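You operate a simulated robot arm through the tools that you are given. There is no shell and no other tool. Be economical: measure what you need, move in short steps, check, and stop when the job is done.

You are at the controls of a simulated robot arm. One attempt, no reset.

TASK
Switch the white switch on. Then open the sash, fetch the large tube labelled "W46" from the worktop of the fume cupboard and stand it on the bench in front of the water unit and shut the sash again. Then put the beaker on the table top away on the bench right of the sink. Then open the left sampler drawer, take the ring on the table top and put it away inside, then shut the drawer. Then pull the right computer cupboard door open. Do these in the order given. Set down upright: large tube, beaker.

It is judged by the outcome, as a careful person would: the job done as asked, and still so three seconds after it is handed in. It fails if anything else is knocked over, pushed out of place, dropped, spilled or broken.

THE ROBOT
A 7-joint arm with a two-finger parallel gripper on a trunk, on a base that drives. Base frame: it is fixed to the floor where the robot stands at the start and does not move with it; the origin is under the middle of the robot, x ahead of it, y to its left, z up. Readings come in mm, degrees, newtons and seconds.
With the tool pointing down near the work surface it reaches from about 280 to 720 mm from the robot's upright axis, wherever it stands. Its first joint turns from -115.0 to 115.0 degrees. Places, roughly: beaker [-250, -1750, 1000]; bench in front of the water unit (38x25 cm) [-1860, 100, 880]; bench right of the sink (20x53 cm) [-2200, 60, 880]; large tube [250, 500, 1000]; left sampler drawer [300, -3500, 700]; n2 drawer left [300, -3500, 700]; right computer cupboard door [-1800, -3300, 400]; ring (4x4x2 cm) [0, -1700, 900]; sash [200, 500, 1200]; white switch [500, 0, 1200]. Payload 3.91 kg.
Tool frame: the origin (TCP) lies between the finger pads and is the grasp point; the fingertips stand 30 mm ahead of it; z points along the fingers, y is the line along which they close. The gripper opens to 110 mm. The fingers are 20 mm wide and 10 mm thick; the gripper's body (48 by 112 mm) begins 55 mm behind the TCP.
Orientation is that of the tool frame in the base frame, as a unit quaternion [w, x, y, z]. With the fingers straight down and closing along the base's y, the tool's x points along the base's -x, its y along +y and its z along -z.

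THE INTERFACE
- The arm moves only by the tool play_rows. Its argument "series" is a list of rows, each a list of 6 numbers: the shift along the base's x, y, z in mm, then the turn, a rotation vector about the base's x, y, z in rad. In form: [[x, y, z, ax, ay, az], ...]. A call has 1 to 8 rows; each row shifts and turns the commanded pose from where the row before left it. "fingers" is the opening, from 0 (shut) to 1 (fully open), set as the call begins (left out, the last holds). Rows are played at 5 a second. More than 50 mm and 8.6 degrees between two rows, or a gripper value outside its range, and nothing of the call is played. A pose out of reach is approached as far as the arm can. The call stops where the force on the tool passes 40 N (or 10 N more than at its start, if that is more) or the arm is blocked; 0.2 s more then pass. The fingers move at their own pace (about 108 mm/s each) and stop on an object; they squeeze with about 22 N. The grip force told is the motor's: it shows also when the fingers shut on nothing. Time passes only in rows, and 0.2 s behind the last, so rows that do not move let the fingers close. It gives the time, the measured TCP pose, the force on the tool (base axes), the opening and the grip force at its end, in the units of the frame above (readings bear some noise), with the torque about the TCP (base axes, N m) and any sound that the robot's microphone picked up.
- Cameras (640 x 400 px; columns grow to the right, rows downward): "scene" is now at [15.7, 179.8, 1810.1]; the picture's right is [0.39, -0.92, 0.00], its down [-0.61, -0.26, -0.75] and it looks along [0.69, 0.29, -0.66] (base axes); focal length 247 px, centre (320, 200). "wrist" rides on the gripper at [73, 17, -103] in the tool frame; the picture's right is [-0.23, 0.97, 0.00], its down [-0.76, -0.18, -0.62] and it looks along [-0.61, -0.14, 0.78] (tool axes); focal length 222 px, centre (320, 200). There is no depth. A picture from a camera that has moved, and an enlarged one, comes with that camera's place and axes in the base frame and with its lens. The place of the scene camera against the robot may be out by one fixed shift of up to 18 mm in any direction.
- camera(camera): a new picture of that camera. The clock stands still meanwhile.
- raise_lower(by): slides the trunk up (or, below 0, down) by that many mm; the arm and the scene camera ride with it, the base frame stays. It gives what a move gives, with no picture.
- roll_base(legs): drives the robot by 1 to 6 legs, each [ahead, turn to the left] in mm and degrees, along the robot's own axes; the way and the turn of a leg run together, so that a leg with both is an arc; at most 1500 mm and 180 degrees a leg. The arm and the cameras ride along, it lands a little off, and it stops where it bumps. It gives what a move gives.
- aim_head(pan, tilt): turns the head with the scene camera to pan (to the left, within 155 degrees either way) and tilt (down, from -29 to 69), counted from straight ahead of the robot. It gives what a move gives.
- enlarge(camera, box): a new picture of the part [left, top, right, bottom] of that camera's present view, enlarged. The clock stands still meanwhile.
- close_job(): hands the job in; it is judged then, once.

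Work in short steps. Places have to be worked out from the pictures, the camera data and where the tool is seen: move nearer, look again, correct. Check each grasp and each placing, and mend what went wrong. You have 186 turns and 144 pictures in all, those below and enlarged ones among them. Open the gripper and draw the arm clear of the work before you hand the job in, unless the task says otherwise; then end with one line.

The tools are called after ">>>" as a command line: name --pt "numbers of a row" for each row, then --argument value for the rest, lists and objects as JSON in quotes. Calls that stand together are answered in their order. play_rows: Moves the arm, as the interface text tells. Its arguments: {"type":"object","properties":{"series":{"type":"array"},"fingers":{"type":"number"}},"required":["series"]} The other tools are called the same way: raise_lower (by) slides the trunk up or down; roll_base (legs) drives the base; aim_head (pan, tilt) turns the head that bears the scene camera; camera (camera) takes a picture; enlarge (camera, box) takes an enlarged picture of a part of a camera's view; close_job () hands the job in.

At the start:

```text
clock: 0.0
tool_pos: [278.7, 284.8, 1646.7]
ee_rot: [0.0, 0.001, 1.0, 0.002]
wrist_force: [0.2, 0.5, 0.7]
wrist_torque: [-0.03, 0.01, -0.02]
grip_width: 110.1
finger_force: 0.0
trunk travel left (down, up): [-925.0, 65.0]
robot x, y, heading: [2.7, -0.9, 0.2]
head pan, tilt: [23.1, 41.6]
```

scene: 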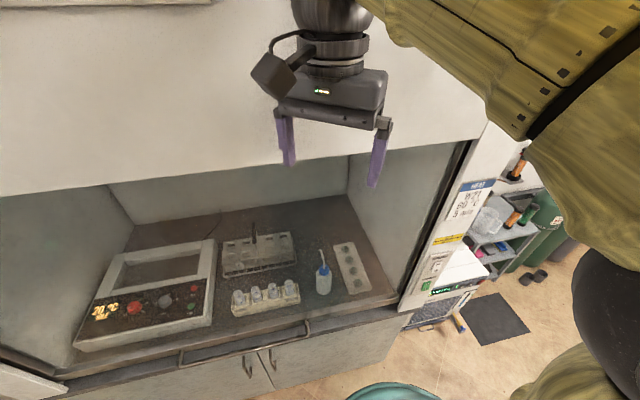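
wrist: 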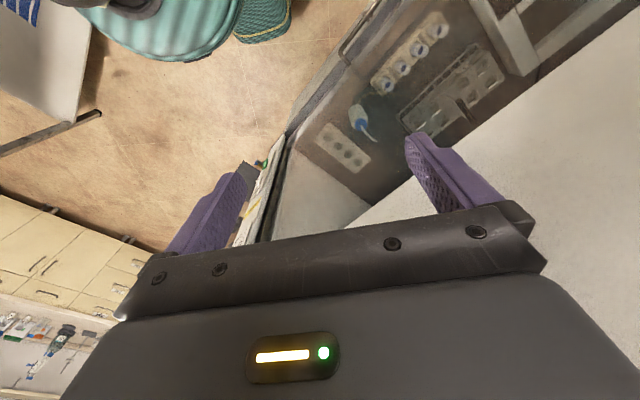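

The fume cupboard is ahead with the panel at its right side. I look closer at the panel for the white switch and at the tubes on the worktop.

>>> enlarge --camera "scene" --box '[390, 160, 520, 320]'

>>> enlarge --camera "scene" --box '[200, 220, 380, 330]'

```text
2.50 times, centred on (455, 240) of scene
camera zoom: at [15.7, 179.8, 1810.1], right [0.39, -0.92, 0.0], down [-0.61, -0.26, -0.75], along [0.69, 0.29, -0.66], focal length 618 px, centre (-18, 100)
```

zoom: 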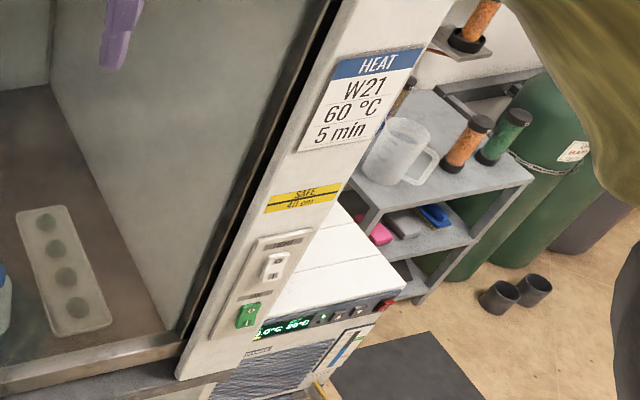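

```text
3.56 times, centred on (290, 275) of scene
camera zoom: at [15.7, 179.8, 1810.1], right [0.39, -0.92, 0.0], down [-0.61, -0.26, -0.75], along [0.69, 0.29, -0.66], focal length 879 px, centre (427, -67)
```

zoom: 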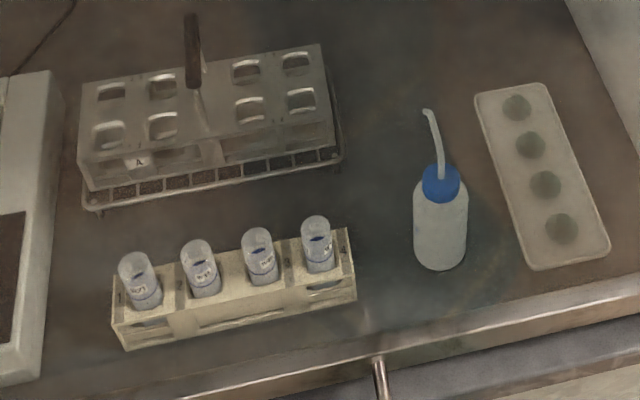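

The sash seems to be glass, shut, with a bar handle at its bottom. I zoom on the switch and on the handle.

>>> enlarge --camera "scene" --box '[414, 245, 464, 300]'

>>> enlarge --camera "scene" --box '[225, 275, 305, 325]'

```text
7.27 times, centred on (439, 272) of scene
camera zoom: at [15.7, 179.8, 1810.1], right [0.39, -0.92, 0.0], down [-0.61, -0.26, -0.75], along [0.69, 0.29, -0.66], focal length 1798 px, centre (-546, -327)
```

zoom: 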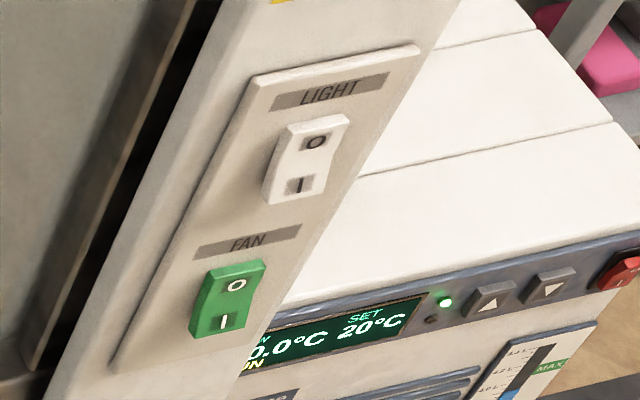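

```text
8.00 times, centred on (265, 300) of scene
camera zoom: at [15.7, 179.8, 1810.1], right [0.39, -0.92, 0.0], down [-0.61, -0.26, -0.75], along [0.69, 0.29, -0.66], focal length 1977 px, centre (760, -600)
```

zoom: 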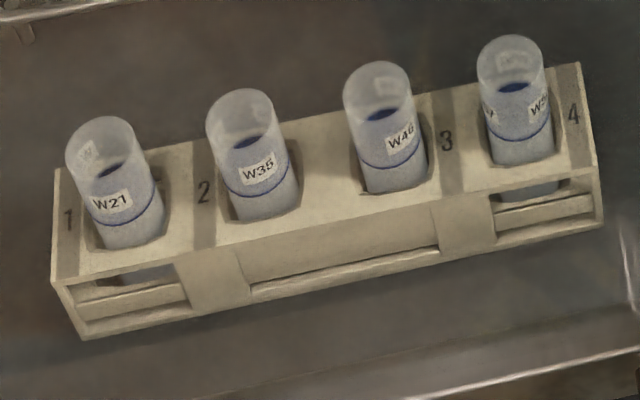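

The LIGHT rocker is white, with I at its bottom: press there. W46 is third in the rack. The front plane faces about 36° left of ahead; I bring the tool round to horizontal along that normal, shut, in front of the switch.

>>> play_rows --pt "9.8 -19.75 -31 0 0 0.1268" --pt "9.8 -19.75 -31 0 0 0.1268" --pt "9.8 -19.75 -31 0 0 0.1268" --pt "9.8 -19.75 -31 0 0 0.1268" --pt "9.8 -19.75 -31 0 0 0.1268" --pt "9.8 -19.75 -31 0.0845 -0.1151 0" --pt "9.8 -19.75 -31 0.0845 -0.1151 0" --pt "9.8 -19.75 -31 0.0845 -0.1151 0" --fingers 0

>>> play_rows --pt "9.8 -19.75 -31 0.0845 -0.1151 0" --pt "9.8 -19.75 -31 0.0845 -0.1151 0" --pt "9.8 -19.75 -31 0.0845 -0.1151 0" --pt "9.8 -19.75 -31 0.0845 -0.1151 0" --pt "9.8 -19.75 -31 0.0845 -0.1151 0" --pt "9.8 -19.75 -31 0.0845 -0.1151 0" --pt "9.8 -19.75 -31 0.0845 -0.1151 0" --pt "9.8 -19.75 -31 0.0845 -0.1151 0"

>>> camera --camera "scene"

>>> camera --camera "wrist"

```text
clock: 1.8
tool_pos: [359.4, 126.5, 1400.6]
ee_rot: [0.202, -0.305, 0.928, 0.067]
wrist_force: [-0.4, 0.1, -0.5]
wrist_torque: [0.01, 0.0, 0.01]
grip_width: 0.0
finger_force: 22.6
trunk travel left (down, up): [-925.0, 65.0]
robot x, y, heading: [1.8, -0.0, 0.2]
head pan, tilt: [23.1, 41.6]
```

```text
clock: 3.6
tool_pos: [534.9, -46.0, 1197.3]
ee_rot: [0.671, -0.218, 0.673, 0.223]
wrist_force: [0.4, -1.6, 0.7]
wrist_torque: [0.02, -0.05, 0.06]
grip_width: 0.2
finger_force: 22.3
out of reach, approached as far as the arm can: row 2, 3, 4, 5, 8
trunk travel left (down, up): [-925.0, 65.0]
robot x, y, heading: [2.9, -2.7, -0.0]
head pan, tilt: [23.1, 41.6]
```

```text
137 pictures are left
camera scene: at [16.4, 175.2, 1810.6], right [0.39, -0.92, 0.0], down [-0.61, -0.26, -0.75], along [0.69, 0.29, -0.66], focal length 247 px, centre (320, 200)
```

scene: 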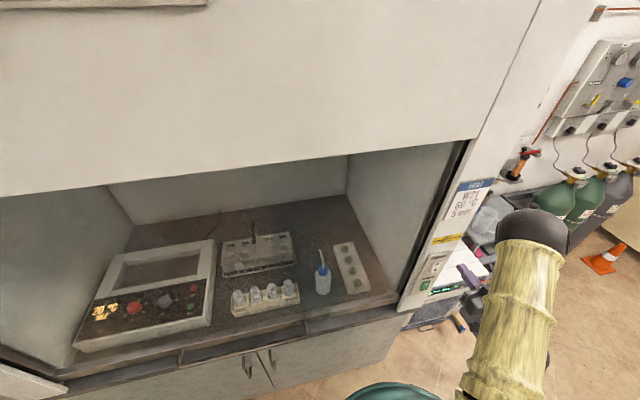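

```text
136 pictures are left
camera wrist: at [442.2, -92.7, 1124.6], right [-0.58, 0.78, 0.23], down [-0.4, -0.51, 0.76], along [0.72, 0.35, 0.61], focal length 222 px, centre (320, 200)
```

wrist: 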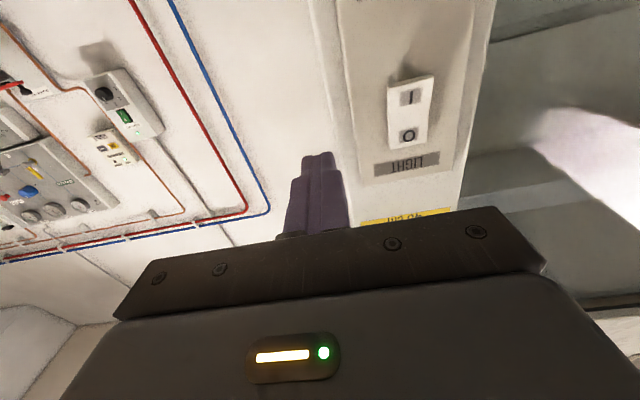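

Triangulating the I half gives about [528, 22, 1169]; the tool is right beside the panel and folded at its limit, so I back the base by 140 mm.

>>> roll_base --legs '[[-140, 0]]'

>>> camera --camera "wrist"

```text
clock: 4.9
tool_pos: [397.0, -43.5, 1198.5]
ee_rot: [0.671, -0.22, 0.673, 0.221]
wrist_force: [0.0, -0.8, 0.6]
wrist_torque: [0.0, 0.03, 0.03]
grip_width: 0.1
finger_force: 22.6
trunk travel left (down, up): [-925.0, 65.0]
robot x, y, heading: [-136.7, 0.3, 0.0]
head pan, tilt: [23.1, 41.6]
```

```text
135 pictures are left
camera wrist: at [303.6, -89.5, 1125.9], right [-0.58, 0.78, 0.23], down [-0.39, -0.51, 0.76], along [0.72, 0.35, 0.6], focal length 222 px, centre (320, 200)
```

wrist: 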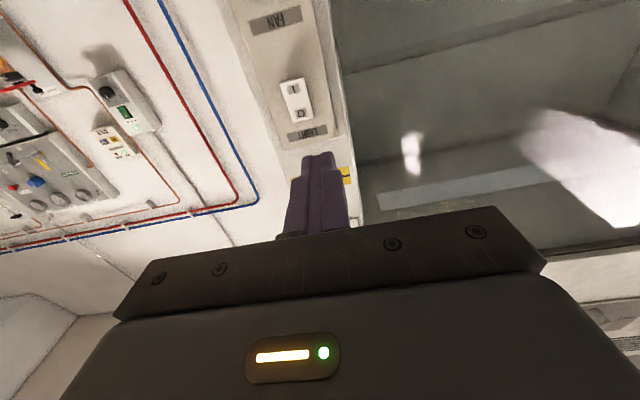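

The rocker's I half is confirmed at about [528, 24, 1169]. I move in front of it, 40 mm short, and check how the command relates to the measured pose.

>>> play_rows --pt "25 8 -11 0 0 0" --pt "25 8 -11 0 0 0" --pt "25 9 -11 0 0 0"

>>> camera --camera "wrist"

```text
clock: 5.7
tool_pos: [472.1, -18.1, 1163.7]
ee_rot: [0.671, -0.22, 0.673, 0.221]
wrist_force: [0.2, 1.1, -0.4]
wrist_torque: [0.0, -0.03, 0.01]
grip_width: 0.0
finger_force: 22.0
trunk travel left (down, up): [-925.0, 65.0]
robot x, y, heading: [-138.2, -0.9, -0.2]
head pan, tilt: [23.1, 41.6]
```

```text
134 pictures are left
camera wrist: at [379.3, -65.9, 1091.0], right [-0.58, 0.78, 0.23], down [-0.39, -0.51, 0.76], along [0.72, 0.35, 0.6], focal length 222 px, centre (320, 200)
```

wrist: 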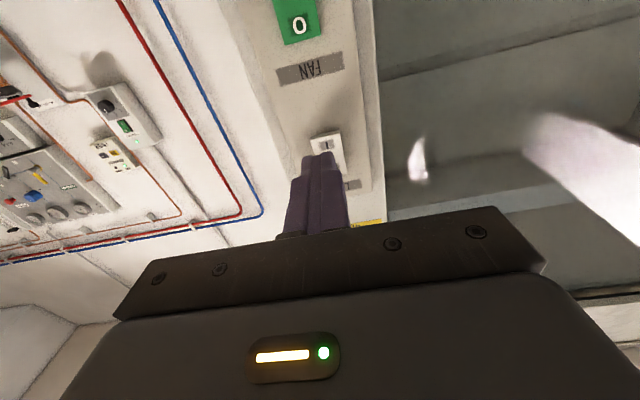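

Tip is aligned with the I half, about 40 mm off. I press along the normal.

>>> play_rows --pt "12 9 1 0 0 0" --pt "10 7.5 1 0 0 0" --pt "8 6 0 0 0 0" --pt "6 4 0 0 0 0" --pt "4 3 0 0 0 0"

>>> camera --camera "wrist"

```text
clock: 6.9
tool_pos: [511.4, 10.2, 1166.5]
ee_rot: [0.67, -0.22, 0.674, 0.222]
wrist_force: [-9.6, -3.6, -2.0]
wrist_torque: [-0.08, -0.06, 0.01]
grip_width: 0.0
finger_force: 21.9
trunk travel left (down, up): [-925.0, 65.0]
robot x, y, heading: [-136.2, 1.9, 0.1]
head pan, tilt: [23.1, 41.6]
heard: click
```

```text
133 pictures are left
camera wrist: at [417.7, -36.9, 1093.7], right [-0.58, 0.78, 0.23], down [-0.39, -0.51, 0.76], along [0.72, 0.35, 0.6], focal length 222 px, centre (320, 200)
```

wrist: 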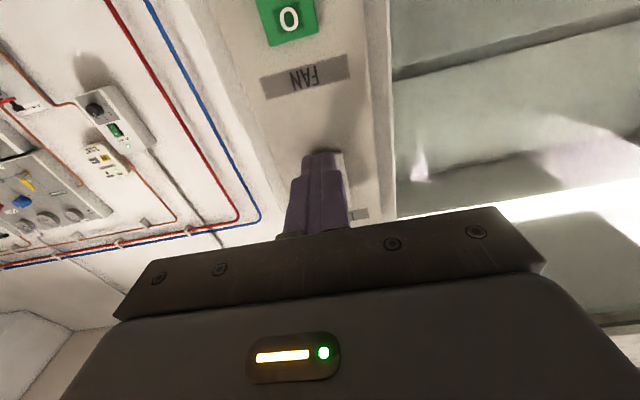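

A click, and the hood light is on. I draw back and look at the sash.

>>> play_rows --pt "-30 -22 0 0 0 0" --pt "-35 -26 0 0 0 0" --pt "-35 -26 0 0 0 0"

>>> aim_head --pan 36 --tilt 40

>>> camera --camera "scene"

>>> camera --camera "wrist"

```text
clock: 7.7
tool_pos: [413.7, -61.8, 1168.9]
ee_rot: [0.67, -0.22, 0.673, 0.222]
wrist_force: [-1.2, 0.0, 0.9]
wrist_torque: [0.0, 0.03, 0.01]
grip_width: 0.0
finger_force: 22.2
trunk travel left (down, up): [-925.0, 65.0]
robot x, y, heading: [-135.4, -0.2, 0.1]
head pan, tilt: [23.1, 41.6]
```

```text
clock: 8.5
tool_pos: [414.1, -62.1, 1168.2]
ee_rot: [0.67, -0.22, 0.673, 0.221]
wrist_force: [-0.1, 0.0, -0.7]
wrist_torque: [-0.02, 0.01, 0.0]
grip_width: 0.0
finger_force: 22.2
trunk travel left (down, up): [-925.0, 65.0]
robot x, y, heading: [-134.6, -4.6, 0.1]
head pan, tilt: [36.0, 40.0]
```

```text
132 pictures are left
camera scene: at [-129.0, 196.4, 1812.5], right [0.59, -0.81, 0.0], down [-0.52, -0.38, -0.77], along [0.62, 0.45, -0.64], focal length 247 px, centre (320, 200)
```

scene: 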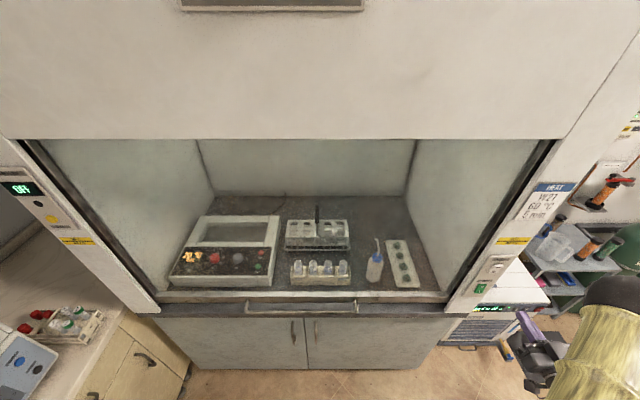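

```text
131 pictures are left
camera wrist: at [321.5, -108.9, 1096.0], right [-0.58, 0.78, 0.23], down [-0.39, -0.51, 0.76], along [0.72, 0.35, 0.6], focal length 222 px, centre (320, 200)
```

wrist: 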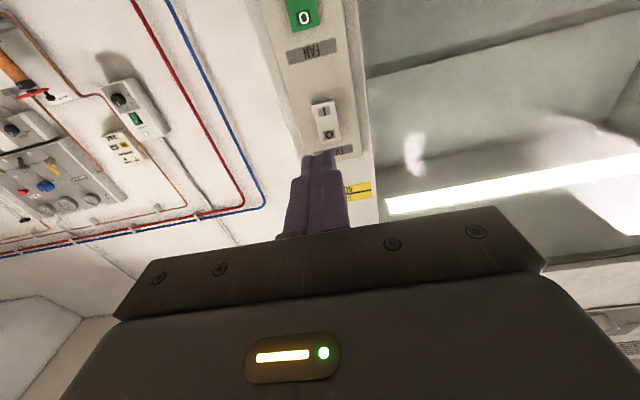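

Enlarging the lower sash edge and the handle.

>>> enlarge --camera "scene" --box '[230, 255, 370, 325]'

>>> enlarge --camera "scene" --box '[380, 255, 480, 325]'

```text
4.57 times, centred on (300, 290) of scene
camera zoom: at [-129.0, 196.4, 1812.5], right [0.59, -0.81, 0.0], down [-0.52, -0.38, -0.77], along [0.62, 0.45, -0.64], focal length 1130 px, centre (411, -211)
```

zoom: 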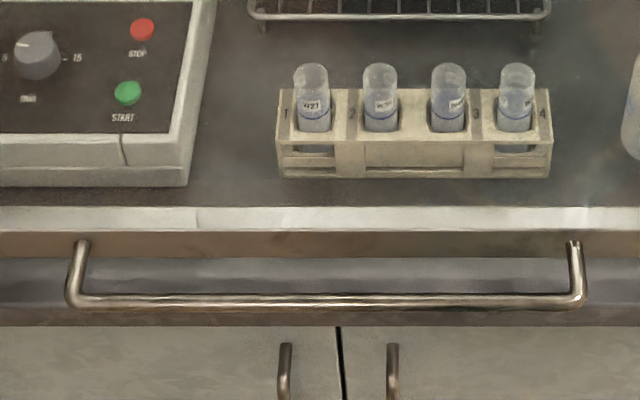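

```text
5.71 times, centred on (430, 290) of scene
camera zoom: at [-129.0, 196.4, 1812.5], right [0.59, -0.81, 0.0], down [-0.52, -0.38, -0.77], along [0.62, 0.45, -0.64], focal length 1412 px, centre (-309, -314)
```

zoom: 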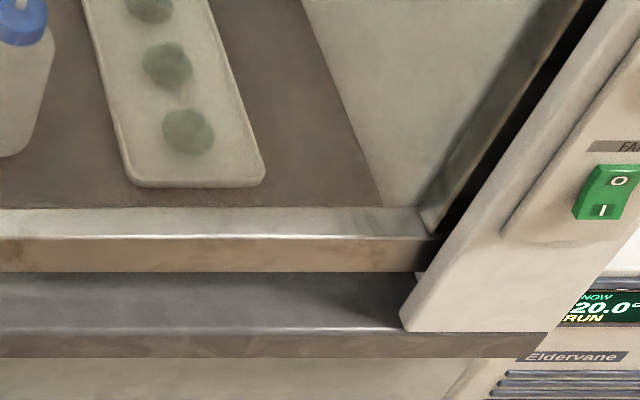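

The sash has a D-handle bar on its bottom rail. I back up another 100 mm for room, swing the tool to the handle's middle and lower the trunk, then look with the wrist camera for parallax.

>>> roll_base --legs '[[-100, 0]]'

>>> play_rows --pt "-28.4 38.7 0 0 0 0" --pt "-28.4 38.7 0 0 0 0" --pt "-28.4 38.7 0 0 0 0" --pt "-28.4 38.7 0 0 0 0" --pt "-28.4 38.7 0 0 0 0" --pt "-28.4 38.7 0 0 0 0" --pt "-28.4 38.7 0 0 0 0" --pt "-28.4 38.7 0 0 0 0"

>>> raise_lower --by -200

>>> camera --camera "wrist"

```text
clock: 9.6
tool_pos: [310.5, -62.4, 1170.6]
ee_rot: [0.671, -0.22, 0.673, 0.221]
wrist_force: [-0.5, -0.6, -0.8]
wrist_torque: [-0.02, 0.01, -0.03]
grip_width: 0.0
finger_force: 22.2
trunk travel left (down, up): [-925.0, 65.0]
robot x, y, heading: [-240.0, 2.7, 0.1]
head pan, tilt: [36.0, 40.0]
```

```text
clock: 11.4
tool_pos: [233.1, 195.5, 1225.7]
ee_rot: [0.667, -0.224, 0.673, 0.226]
wrist_force: [0.2, 1.2, -0.4]
wrist_torque: [0.02, 0.04, -0.01]
grip_width: 0.0
finger_force: 22.3
out of reach, approached as far as the arm can: row 1, 2, 3, 4, 5, 6, 7, 8
trunk travel left (down, up): [-925.0, 65.0]
robot x, y, heading: [-236.1, 0.8, -0.1]
head pan, tilt: [36.0, 40.0]
```

```text
clock: 13.6
tool_pos: [233.5, 194.3, 1025.6]
ee_rot: [0.668, -0.223, 0.673, 0.226]
wrist_force: [-0.6, 0.8, -0.3]
wrist_torque: [0.0, -0.04, 0.04]
grip_width: 0.0
finger_force: 22.0
trunk travel left (down, up): [-725.0, 265.0]
robot x, y, heading: [-241.8, 2.5, 0.0]
head pan, tilt: [36.0, 40.0]
```

```text
128 pictures are left
camera wrist: at [141.8, 146.6, 953.5], right [-0.58, 0.78, 0.23], down [-0.38, -0.52, 0.76], along [0.72, 0.36, 0.6], focal length 222 px, centre (320, 200)
```

wrist: 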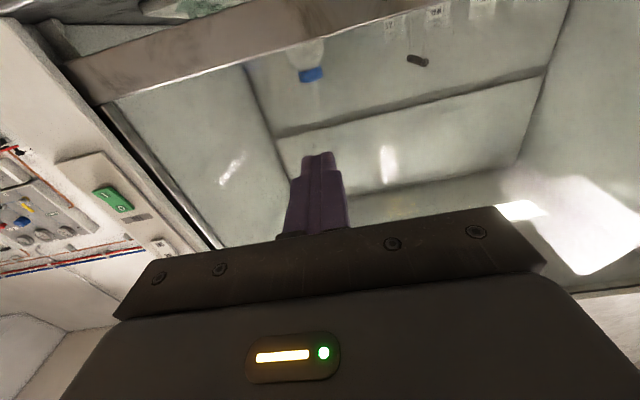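

The camera under the hand looks up, away from the bar. I roll the hand 90° about its axis (fingers to close vertically, camera to the left), while moving to the handle's middle.

>>> play_rows --pt "-10.5 18.4 -3 0.1151 0.0845 0" --pt "-10.5 18.4 -3 0.1151 0.0845 0" --pt "-10.5 18.4 -3 0.1151 0.0845 0" --pt "-10.5 18.4 -3 0.1151 0.0845 0" --pt "-10.5 18.4 -3 0.1151 0.0845 0" --pt "-10.5 18.4 -3 0.1151 0.0845 0"

>>> play_rows --pt "-10.5 18.4 -3 0.1151 0.0845 0" --pt "-10.5 18.4 -3 0.1151 0.0845 0" --pt "-10.5 18.4 -3 0.1151 0.0845 0" --pt "-10.5 18.4 -3 0.1151 0.0845 0" --pt "-10.5 18.4 -3 0.1151 0.0845 0" --fingers 0.5

>>> camera --camera "wrist"

>>> camera --camera "scene"

```text
clock: 15.0
tool_pos: [178.9, 293.5, 1004.5]
ee_rot: [0.516, 0.076, 0.7, 0.488]
wrist_force: [-0.4, -0.1, 0.0]
wrist_torque: [0.0, -0.03, -0.02]
grip_width: 0.1
finger_force: 22.4
out of reach, approached as far as the arm can: row 1, 2, 3, 4
trunk travel left (down, up): [-725.0, 265.0]
robot x, y, heading: [-238.1, 3.2, -0.2]
head pan, tilt: [36.0, 40.0]
```

```text
clock: 16.2
tool_pos: [127.1, 386.8, 988.8]
ee_rot: [0.316, 0.318, 0.628, 0.636]
wrist_force: [0.1, -0.4, 0.4]
wrist_torque: [0.0, 0.02, 0.01]
grip_width: 55.0
finger_force: 0.1
trunk travel left (down, up): [-725.0, 265.0]
robot x, y, heading: [-238.5, -0.0, -0.1]
head pan, tilt: [36.0, 40.0]
```

```text
127 pictures are left
camera wrist: at [2.5, 383.8, 1004.1], right [0.13, -0.19, 0.97], down [-0.05, -0.98, -0.19], along [0.99, -0.02, -0.14], focal length 222 px, centre (320, 200)
```

wrist: 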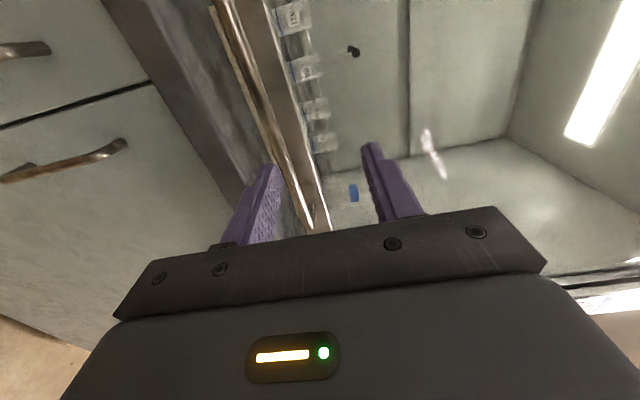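

```text
126 pictures are left
camera scene: at [-231.3, 197.2, 1612.4], right [0.59, -0.81, 0.0], down [-0.52, -0.38, -0.77], along [0.62, 0.45, -0.64], focal length 247 px, centre (320, 200)
```

scene: 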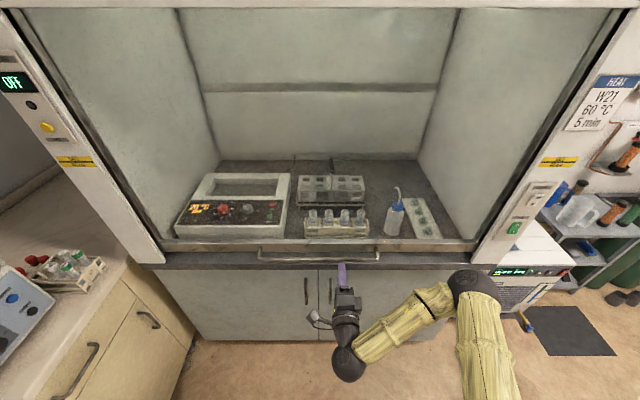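

The bar shows between the fingers; I enlarge both views to measure it.

>>> enlarge --camera "wrist" --box '[180, 0, 420, 240]'

>>> enlarge --camera "scene" --box '[250, 230, 390, 320]'

```text
1.67 times, centred on (300, 120) of wrist
camera zoom: at [2.5, 383.8, 1004.1], right [0.13, -0.19, 0.97], down [-0.05, -0.98, -0.19], along [0.99, -0.02, -0.14], focal length 370 px, centre (353, 333)
```

zoom: 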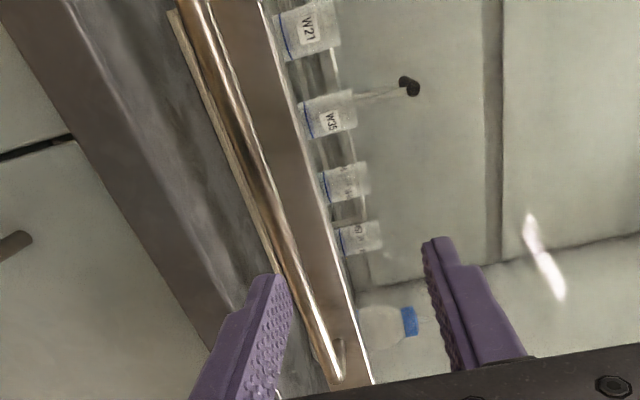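

```text
4.44 times, centred on (320, 275) of scene
camera zoom: at [-231.3, 197.2, 1612.4], right [0.59, -0.81, 0.0], down [-0.52, -0.38, -0.77], along [0.62, 0.45, -0.64], focal length 1098 px, centre (320, -133)
```

zoom: 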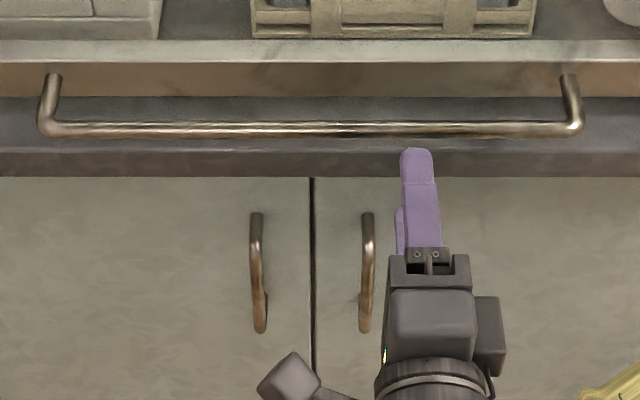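

The bar comes out at about n≈430 along the normal, z≈948, running l≈108–500. I approach to tips just short of it with a 75 mm opening and check.

>>> play_rows --pt "5 25 -15 0 0 0" --pt "5 25 -15 0 0 0" --pt "15 11 -8 0 0 0" --fingers 0.7

>>> enlarge --camera "wrist" --box '[180, 0, 420, 240]'

>>> enlarge --camera "scene" --box '[250, 230, 390, 320]'

```text
clock: 17.0
tool_pos: [150.5, 449.1, 949.3]
ee_rot: [0.317, 0.318, 0.627, 0.636]
wrist_force: [-0.4, -0.8, -0.2]
wrist_torque: [0.0, 0.0, -0.02]
grip_width: 76.9
finger_force: 0.1
trunk travel left (down, up): [-725.0, 265.0]
robot x, y, heading: [-239.9, -1.5, 0.0]
head pan, tilt: [36.0, 40.0]
```

```text
1.67 times, centred on (300, 120) of wrist
camera zoom: at [25.7, 445.8, 965.6], right [0.13, -0.19, 0.97], down [-0.04, -0.98, -0.19], along [0.99, -0.02, -0.14], focal length 370 px, centre (353, 333)
```

zoom: 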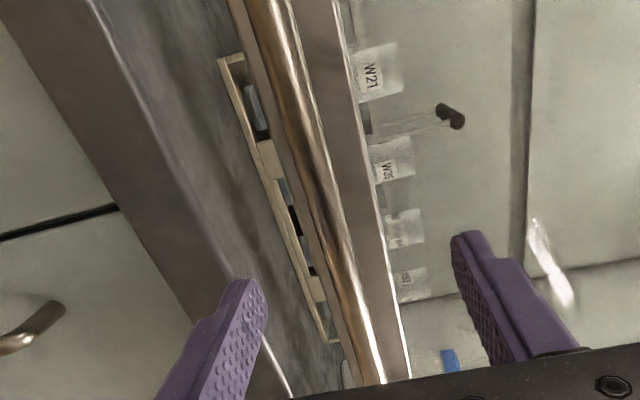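

```text
4.44 times, centred on (320, 275) of scene
camera zoom: at [-231.0, 196.7, 1612.4], right [0.59, -0.81, 0.0], down [-0.52, -0.38, -0.77], along [0.62, 0.45, -0.64], focal length 1098 px, centre (320, -133)
```

zoom: 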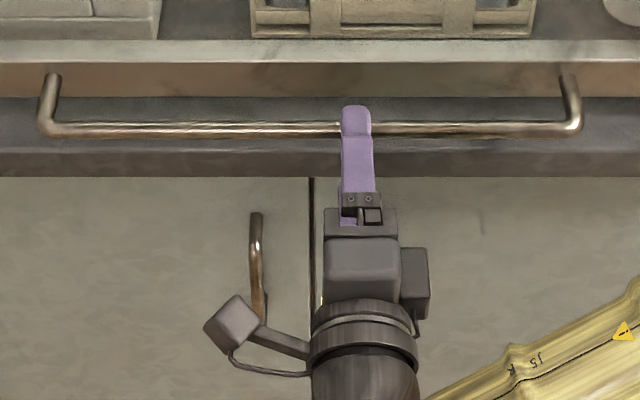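

The bar passes between the fingers. I advance 36 mm, then close and check.

>>> play_rows --pt "10 7.3 0 0 0 0" --pt "10 7.3 0 0 0 0" --pt "9 6.7 -2 0 0 0"

>>> play_rows --pt "0 0 0 0 0 0" --pt "0 0 0 0 0 0" --fingers 0

>>> camera --camera "wrist"

```text
clock: 17.8
tool_pos: [179.8, 470.2, 948.2]
ee_rot: [0.318, 0.318, 0.628, 0.636]
wrist_force: [-1.0, -0.1, 0.7]
wrist_torque: [0.0, 0.03, 0.0]
grip_width: 77.1
finger_force: 0.0
trunk travel left (down, up): [-725.0, 265.0]
robot x, y, heading: [-240.5, -1.1, -0.2]
head pan, tilt: [36.0, 40.0]
```

```text
clock: 18.4
tool_pos: [179.8, 469.8, 948.3]
ee_rot: [0.318, 0.318, 0.629, 0.635]
wrist_force: [-0.8, -0.8, -5.4]
wrist_torque: [-0.38, -0.04, -0.2]
grip_width: 13.9
finger_force: 44.9
trunk travel left (down, up): [-725.0, 265.0]
robot x, y, heading: [-240.0, -1.2, 0.0]
head pan, tilt: [36.0, 40.0]
```

```text
121 pictures are left
camera wrist: at [54.6, 466.3, 963.6], right [0.13, -0.19, 0.97], down [-0.04, -0.98, -0.19], along [0.99, -0.02, -0.14], focal length 222 px, centre (320, 200)
```

wrist: 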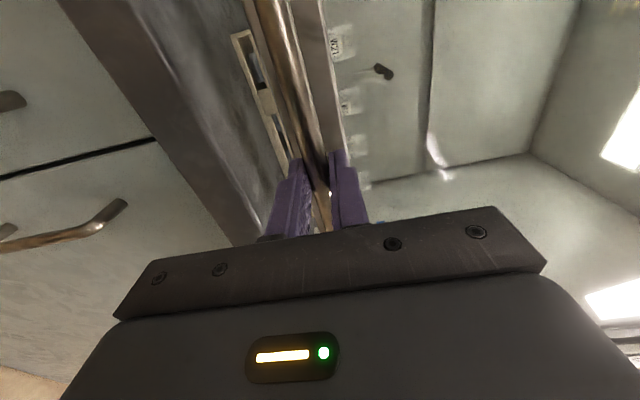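

The bar is gripped (13.9 mm). I raise the trunk a little to test the sash's motion.

>>> raise_lower --by 50

```text
clock: 19.3
tool_pos: [180.0, 468.6, 1001.0]
ee_rot: [0.318, 0.317, 0.626, 0.637]
wrist_force: [0.3, 0.1, 3.1]
wrist_torque: [-0.4, -0.18, 0.15]
grip_width: 13.7
finger_force: 44.7
trunk travel left (down, up): [-775.0, 215.0]
robot x, y, heading: [-237.9, 3.9, -0.2]
head pan, tilt: [36.0, 40.0]
```

It moves freely straight up. I raise the rest of the trunk travel.

>>> raise_lower --by 210

>>> camera --camera "scene"

```text
clock: 21.6
tool_pos: [180.1, 468.9, 1208.4]
ee_rot: [0.318, 0.317, 0.627, 0.636]
wrist_force: [0.2, -0.6, 0.1]
wrist_torque: [-0.36, -0.15, 0.18]
grip_width: 13.5
finger_force: 44.6
trunk travel left (down, up): [-985.0, 5.0]
robot x, y, heading: [-238.2, 1.9, -0.3]
head pan, tilt: [36.0, 40.0]
```

```text
120 pictures are left
camera scene: at [-231.0, 196.8, 1872.5], right [0.59, -0.81, 0.0], down [-0.52, -0.38, -0.77], along [0.62, 0.45, -0.64], focal length 247 px, centre (320, 200)
```

scene: 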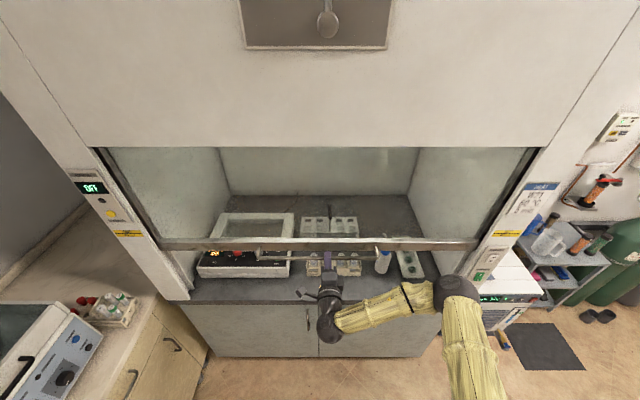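

The sash is up by 260 mm; I lift it by another 150 mm with the arm for room.

>>> play_rows --pt "0 0 25 0 0 0" --pt "0 0 25 0 0 0" --pt "0 0 25 0 0 0" --pt "0 0 25 0 0 0" --pt "0 0 25 0 0 0" --pt "0 0 25 0 0 0"

>>> camera --camera "scene"

```text
clock: 23.0
tool_pos: [179.3, 457.7, 1290.0]
ee_rot: [0.317, 0.313, 0.623, 0.643]
wrist_force: [1.4, 32.0, -4.2]
wrist_torque: [-0.57, -0.33, 0.35]
grip_width: 14.1
finger_force: 44.6
out of reach, approached as far as the arm can: row 4, 5, 6
trunk travel left (down, up): [-985.0, 5.0]
robot x, y, heading: [-238.4, 4.6, -0.3]
head pan, tilt: [36.0, 40.0]
```

```text
119 pictures are left
camera scene: at [-230.7, 204.4, 1871.5], right [0.59, -0.81, 0.0], down [-0.52, -0.38, -0.76], along [0.62, 0.45, -0.65], focal length 247 px, centre (320, 200)
```

scene: 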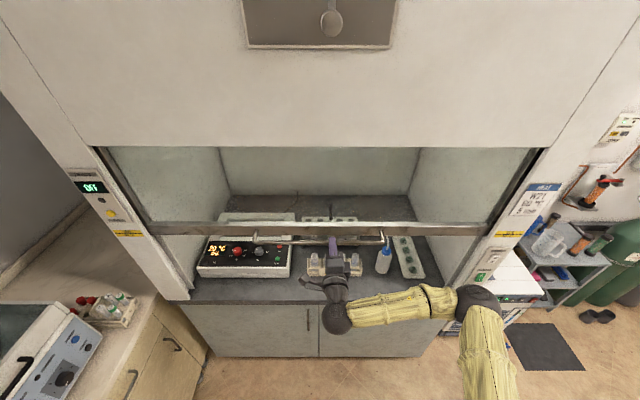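

The arm's reach ends at z 1290 (opening about 39 cm, near the SAFE mark), enough. I relax, move down a hair and release, then check that the sash stays.

>>> play_rows --pt "0 6 -4 0 0 0" --pt "0 4 0 0 0 0"

>>> play_rows --pt "0 0 0 0 0 0" --pt "0 0 0 0 0 0" --fingers 0.6

>>> camera --camera "wrist"

```text
clock: 23.6
tool_pos: [178.7, 458.0, 1284.0]
ee_rot: [0.318, 0.317, 0.623, 0.64]
wrist_force: [-12.0, -13.2, 5.0]
wrist_torque: [-0.38, -0.41, 0.67]
grip_width: 13.5
finger_force: 44.4
out of reach, approached as far as the arm can: row 1
trunk travel left (down, up): [-985.0, 5.0]
robot x, y, heading: [-239.2, -2.6, -0.0]
head pan, tilt: [36.0, 40.0]
```

```text
clock: 24.2
tool_pos: [180.5, 463.1, 1282.2]
ee_rot: [0.317, 0.316, 0.626, 0.639]
wrist_force: [0.2, -0.1, -0.5]
wrist_torque: [-0.02, 0.04, -0.03]
grip_width: 66.1
finger_force: 0.0
trunk travel left (down, up): [-985.0, 5.0]
robot x, y, heading: [-238.0, 4.8, 0.1]
head pan, tilt: [36.0, 40.0]
```

```text
118 pictures are left
camera wrist: at [55.8, 459.1, 1297.7], right [0.13, -0.2, 0.97], down [-0.04, -0.98, -0.19], along [0.99, -0.02, -0.13], focal length 222 px, centre (320, 200)
```

wrist: 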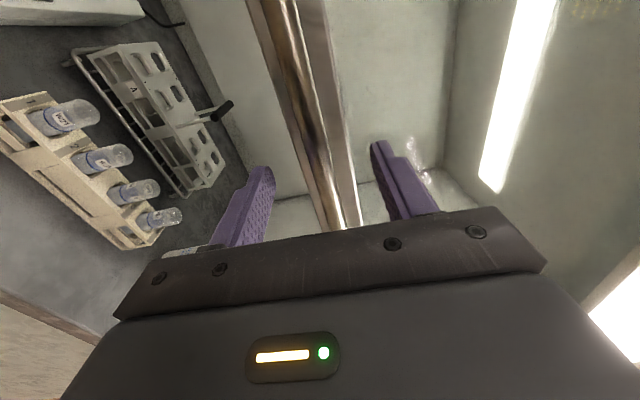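

The sash stays up. I back off 110 mm, lower the trunk, and roll the hand a further 90° so the fingers close sideways with the camera on top.

>>> roll_base --legs '[[-110, 0]]'

>>> raise_lower --by -230

>>> play_rows --pt "0 0 0 0.1151 0.0845 0" --pt "0 0 0 0.1151 0.0845 0" --pt "0 0 0 0.1151 0.0845 0" --pt "0 0 0 0.1151 0.0845 0" --pt "0 0 0 0.1151 0.0845 0" --pt "0 0 0 0.1151 0.0845 0"

>>> play_rows --pt "0 0 0 0.1151 0.0845 0" --pt "0 0 0 0.1151 0.0845 0" --pt "0 0 0 0.1151 0.0845 0" --pt "0 0 0 0.1151 0.0845 0" --pt "0 0 0 0.1151 0.0845 0"

>>> camera --camera "scene"

>>> camera --camera "wrist"

```text
clock: 25.4
tool_pos: [71.9, 460.2, 1283.4]
ee_rot: [0.319, 0.318, 0.624, 0.639]
wrist_force: [0.4, 0.3, 0.4]
wrist_torque: [-0.01, 0.0, -0.02]
grip_width: 66.0
finger_force: 0.0
trunk travel left (down, up): [-985.0, 5.0]
robot x, y, heading: [-350.4, 2.0, -0.2]
head pan, tilt: [36.0, 40.0]
```

```text
clock: 27.8
tool_pos: [73.0, 460.3, 1052.4]
ee_rot: [0.319, 0.318, 0.624, 0.639]
wrist_force: [0.2, 0.2, 0.1]
wrist_torque: [0.01, 0.01, 0.01]
grip_width: 66.1
finger_force: 0.0
trunk travel left (down, up): [-755.0, 235.0]
robot x, y, heading: [-348.8, -1.4, -0.3]
head pan, tilt: [36.0, 40.0]
```

```text
clock: 29.2
tool_pos: [73.0, 459.9, 1053.6]
ee_rot: [0.03, 0.553, 0.432, 0.712]
wrist_force: [-0.6, 0.2, -0.4]
wrist_torque: [-0.03, -0.01, -0.02]
grip_width: 66.1
finger_force: 0.0
trunk travel left (down, up): [-755.0, 235.0]
robot x, y, heading: [-345.0, 1.8, -0.1]
head pan, tilt: [36.0, 40.0]
```

```text
clock: 30.4
tool_pos: [74.1, 460.1, 1053.6]
ee_rot: [-0.218, 0.674, 0.21, 0.674]
wrist_force: [1.1, -0.1, 0.0]
wrist_torque: [0.01, 0.03, 0.01]
grip_width: 65.9
finger_force: 0.1
trunk travel left (down, up): [-755.0, 235.0]
robot x, y, heading: [-347.2, 0.2, -0.4]
head pan, tilt: [36.0, 40.0]
```

```text
117 pictures are left
camera scene: at [-339.9, 197.0, 1642.4], right [0.58, -0.81, 0.0], down [-0.52, -0.38, -0.77], along [0.62, 0.45, -0.64], focal length 247 px, centre (320, 200)
```

scene: 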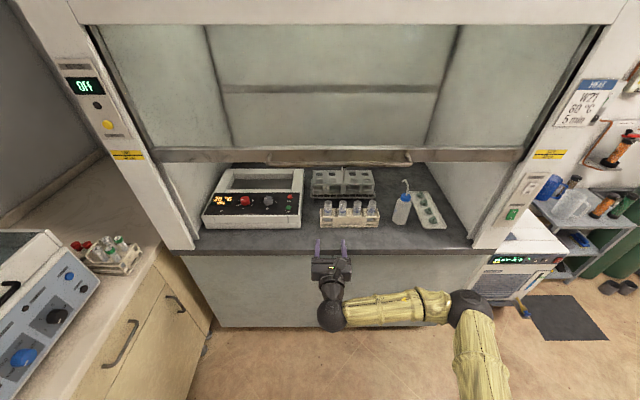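

```text
116 pictures are left
camera wrist: at [0.2, 387.2, 1124.9], right [0.56, -0.79, -0.24], down [-0.61, -0.21, -0.76], along [0.56, 0.57, -0.6], focal length 222 px, centre (320, 200)
```

wrist: 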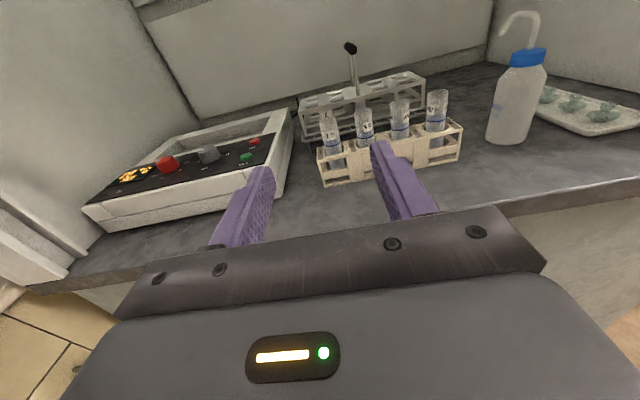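

Excellent view. Enlarging to measure W46's tube in both views.

>>> enlarge --camera "wrist" --box '[300, 70, 480, 190]'

>>> enlarge --camera "scene" --box '[300, 180, 400, 260]'

```text
3.33 times, centred on (390, 130) of wrist
camera zoom: at [0.2, 387.2, 1124.9], right [0.56, -0.79, -0.24], down [-0.61, -0.21, -0.76], along [0.56, 0.57, -0.6], focal length 740 px, centre (87, 433)
```

zoom: 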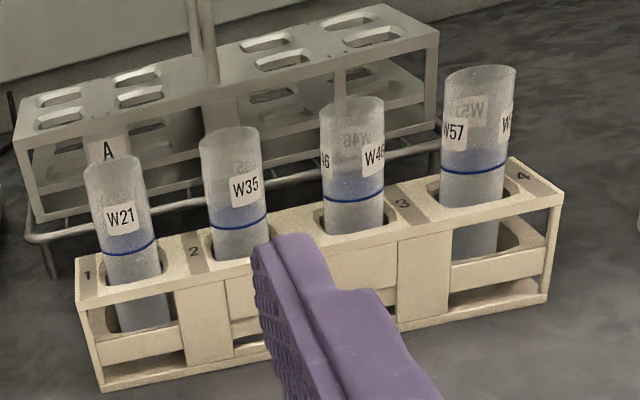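

```text
5.00 times, centred on (350, 220) of scene
camera zoom: at [-339.9, 197.0, 1642.4], right [0.58, -0.81, 0.0], down [-0.52, -0.38, -0.77], along [0.62, 0.45, -0.64], focal length 1236 px, centre (170, 100)
```

zoom: 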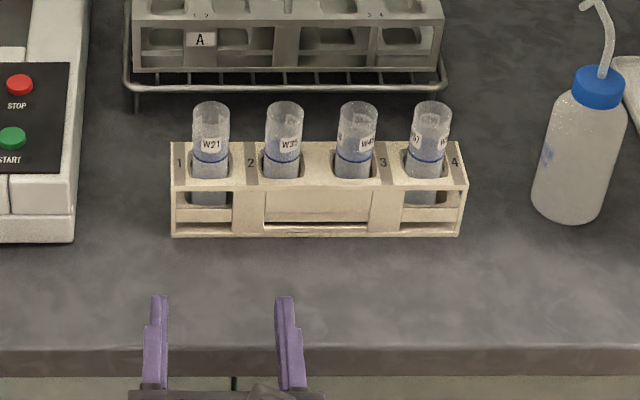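

W46's rim is at roughly n≈600, l≈205, z≈1000, ~30 mm wide and standing ~70 mm above the rack. I drive forward 190 mm so the hand is before it above rack height, with a 50 mm opening, and look again.

>>> roll_base --legs '[[190, 0]]'

>>> play_rows --pt "0 0 0 0 0 0" --pt "0 0 0 0 0 0" --fingers 0.47

>>> camera --camera "wrist"

>>> camera --camera "scene"

```text
clock: 31.9
tool_pos: [260.6, 461.6, 1053.3]
ee_rot: [-0.219, 0.673, 0.213, 0.673]
wrist_force: [0.2, 0.0, -0.2]
wrist_torque: [-0.06, -0.01, 0.01]
grip_width: 65.8
finger_force: 0.0
trunk travel left (down, up): [-755.0, 235.0]
robot x, y, heading: [-160.3, 1.9, -0.1]
head pan, tilt: [36.0, 40.0]
```

```text
clock: 32.5
tool_pos: [258.6, 462.1, 1052.6]
ee_rot: [-0.217, 0.673, 0.213, 0.674]
wrist_force: [0.3, -0.2, -0.6]
wrist_torque: [-0.03, -0.04, 0.01]
grip_width: 51.9
finger_force: 0.1
trunk travel left (down, up): [-755.0, 235.0]
robot x, y, heading: [-158.9, 0.4, -0.1]
head pan, tilt: [36.0, 40.0]
```

```text
113 pictures are left
camera wrist: at [185.7, 388.6, 1125.0], right [0.56, -0.79, -0.23], down [-0.61, -0.21, -0.76], along [0.55, 0.57, -0.6], focal length 222 px, centre (320, 200)
```

wrist: 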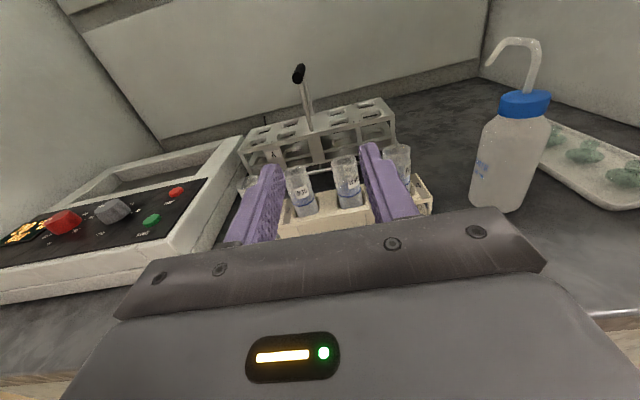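

```text
112 pictures are left
camera scene: at [-153.4, 196.6, 1642.4], right [0.59, -0.81, 0.0], down [-0.52, -0.38, -0.77], along [0.62, 0.45, -0.64], focal length 247 px, centre (320, 200)
```

scene: 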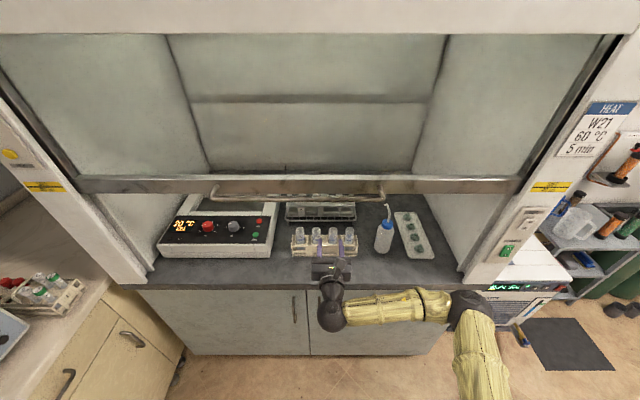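

Two wrist views put the W46 rim at about [374, 527, 997] (n 613, l 203). I line up sideways and lower to z 972, staying short of the tube, and check.

>>> play_rows --pt "12 -6 -28 0 0 0" --pt "18 0 -28 0 0 0" --pt "19 14 -25 0 0 0"

>>> enlarge --camera "wrist" --box '[200, 80, 440, 240]'

>>> enlarge --camera "scene" --box '[260, 200, 420, 300]'

```text
clock: 33.3
tool_pos: [306.7, 466.9, 970.6]
ee_rot: [-0.218, 0.673, 0.213, 0.674]
wrist_force: [-0.8, -0.1, -0.1]
wrist_torque: [-0.01, 0.01, 0.01]
grip_width: 51.9
finger_force: 0.0
trunk travel left (down, up): [-755.0, 235.0]
robot x, y, heading: [-159.3, 1.1, -0.1]
head pan, tilt: [36.0, 40.0]
```

```text
2.50 times, centred on (320, 160) of wrist
camera zoom: at [233.3, 393.8, 1042.4], right [0.57, -0.79, -0.23], down [-0.61, -0.21, -0.76], along [0.55, 0.57, -0.6], focal length 555 px, centre (320, 300)
```

zoom: 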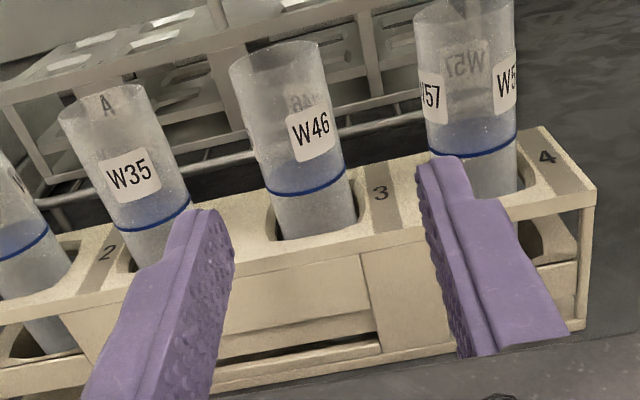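

```text
4.00 times, centred on (340, 250) of scene
camera zoom: at [-153.1, 197.1, 1642.4], right [0.59, -0.81, 0.0], down [-0.52, -0.38, -0.77], along [0.62, 0.45, -0.64], focal length 989 px, centre (240, 0)
```

zoom: 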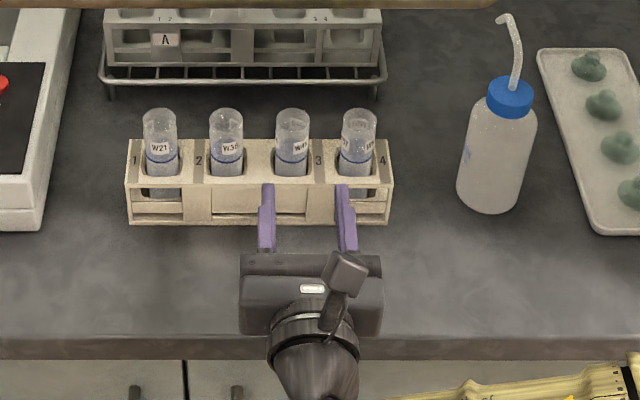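

The tube is ~10 mm left of the hand's centre line (l≈205). I correct and slide in around it.

>>> play_rows --pt "-6 8.3 -2 0 0 0" --pt "14 10.5 0 0 0 0"

>>> enlarge --camera "wrist" --box '[200, 80, 440, 240]'

>>> enlarge --camera "scene" --box '[260, 200, 420, 300]'

```text
clock: 33.9
tool_pos: [314.6, 488.5, 969.3]
ee_rot: [-0.218, 0.673, 0.214, 0.673]
wrist_force: [-0.5, -0.2, 0.1]
wrist_torque: [-0.02, -0.01, 0.02]
grip_width: 51.8
finger_force: 0.0
trunk travel left (down, up): [-755.0, 235.0]
robot x, y, heading: [-159.6, 4.2, 0.2]
head pan, tilt: [36.0, 40.0]
```

```text
2.50 times, centred on (320, 160) of wrist
camera zoom: at [240.8, 415.2, 1041.6], right [0.57, -0.79, -0.23], down [-0.61, -0.21, -0.76], along [0.55, 0.57, -0.6], focal length 555 px, centre (320, 300)
```

zoom: 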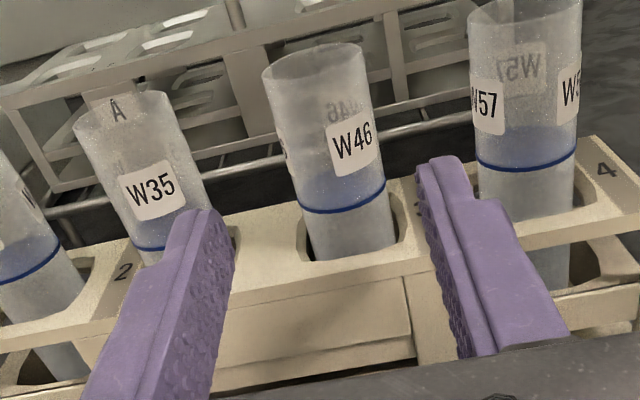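

```text
4.00 times, centred on (340, 250) of scene
camera zoom: at [-153.1, 196.9, 1642.4], right [0.59, -0.81, 0.0], down [-0.52, -0.38, -0.77], along [0.62, 0.45, -0.64], focal length 989 px, centre (240, 0)
```

zoom: 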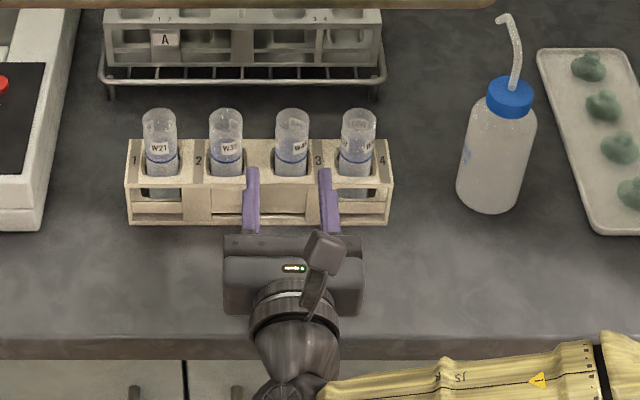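

Nearly centred (4 mm too far left). I slide in the last ~66 mm with a small correction.

>>> play_rows --pt "14 8 0 0 0 0" --pt "14 9 0 0 0 0" --pt "14 10 0 0 0 0" --pt "12 9 0 0 0 0"

>>> enlarge --camera "wrist" --box '[200, 80, 440, 240]'

>>> enlarge --camera "scene" --box '[260, 200, 420, 300]'

```text
clock: 34.9
tool_pos: [372.6, 525.8, 967.4]
ee_rot: [-0.218, 0.673, 0.213, 0.674]
wrist_force: [0.6, -0.3, -0.2]
wrist_torque: [0.0, -0.01, 0.0]
grip_width: 51.7
finger_force: 0.1
trunk travel left (down, up): [-755.0, 235.0]
robot x, y, heading: [-162.6, 3.2, 0.1]
head pan, tilt: [36.0, 40.0]
```

```text
2.50 times, centred on (320, 160) of wrist
camera zoom: at [298.5, 452.2, 1039.7], right [0.57, -0.79, -0.23], down [-0.61, -0.21, -0.76], along [0.55, 0.57, -0.6], focal length 555 px, centre (320, 300)
```

zoom: 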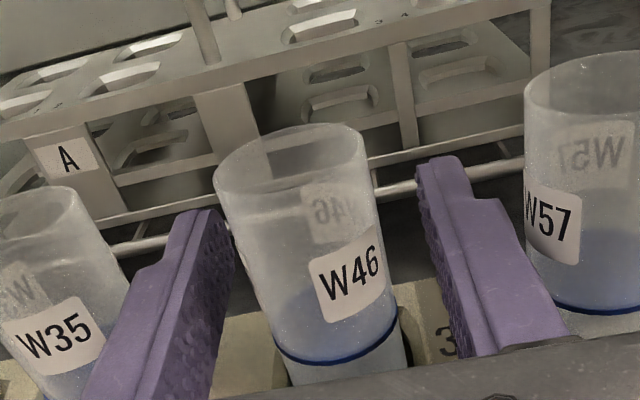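

```text
4.00 times, centred on (340, 250) of scene
camera zoom: at [-153.2, 196.8, 1642.4], right [0.59, -0.81, 0.0], down [-0.52, -0.38, -0.77], along [0.62, 0.45, -0.64], focal length 989 px, centre (240, 0)
```

zoom: 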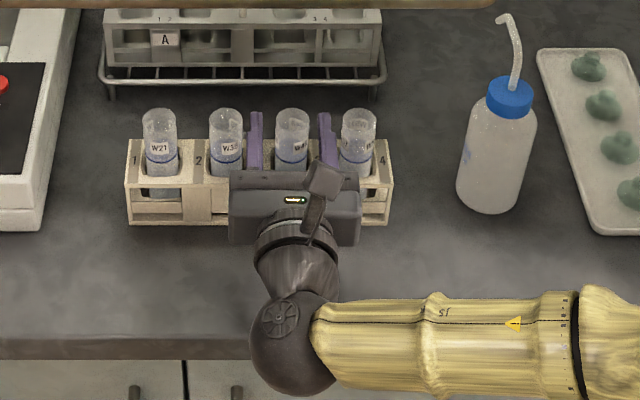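

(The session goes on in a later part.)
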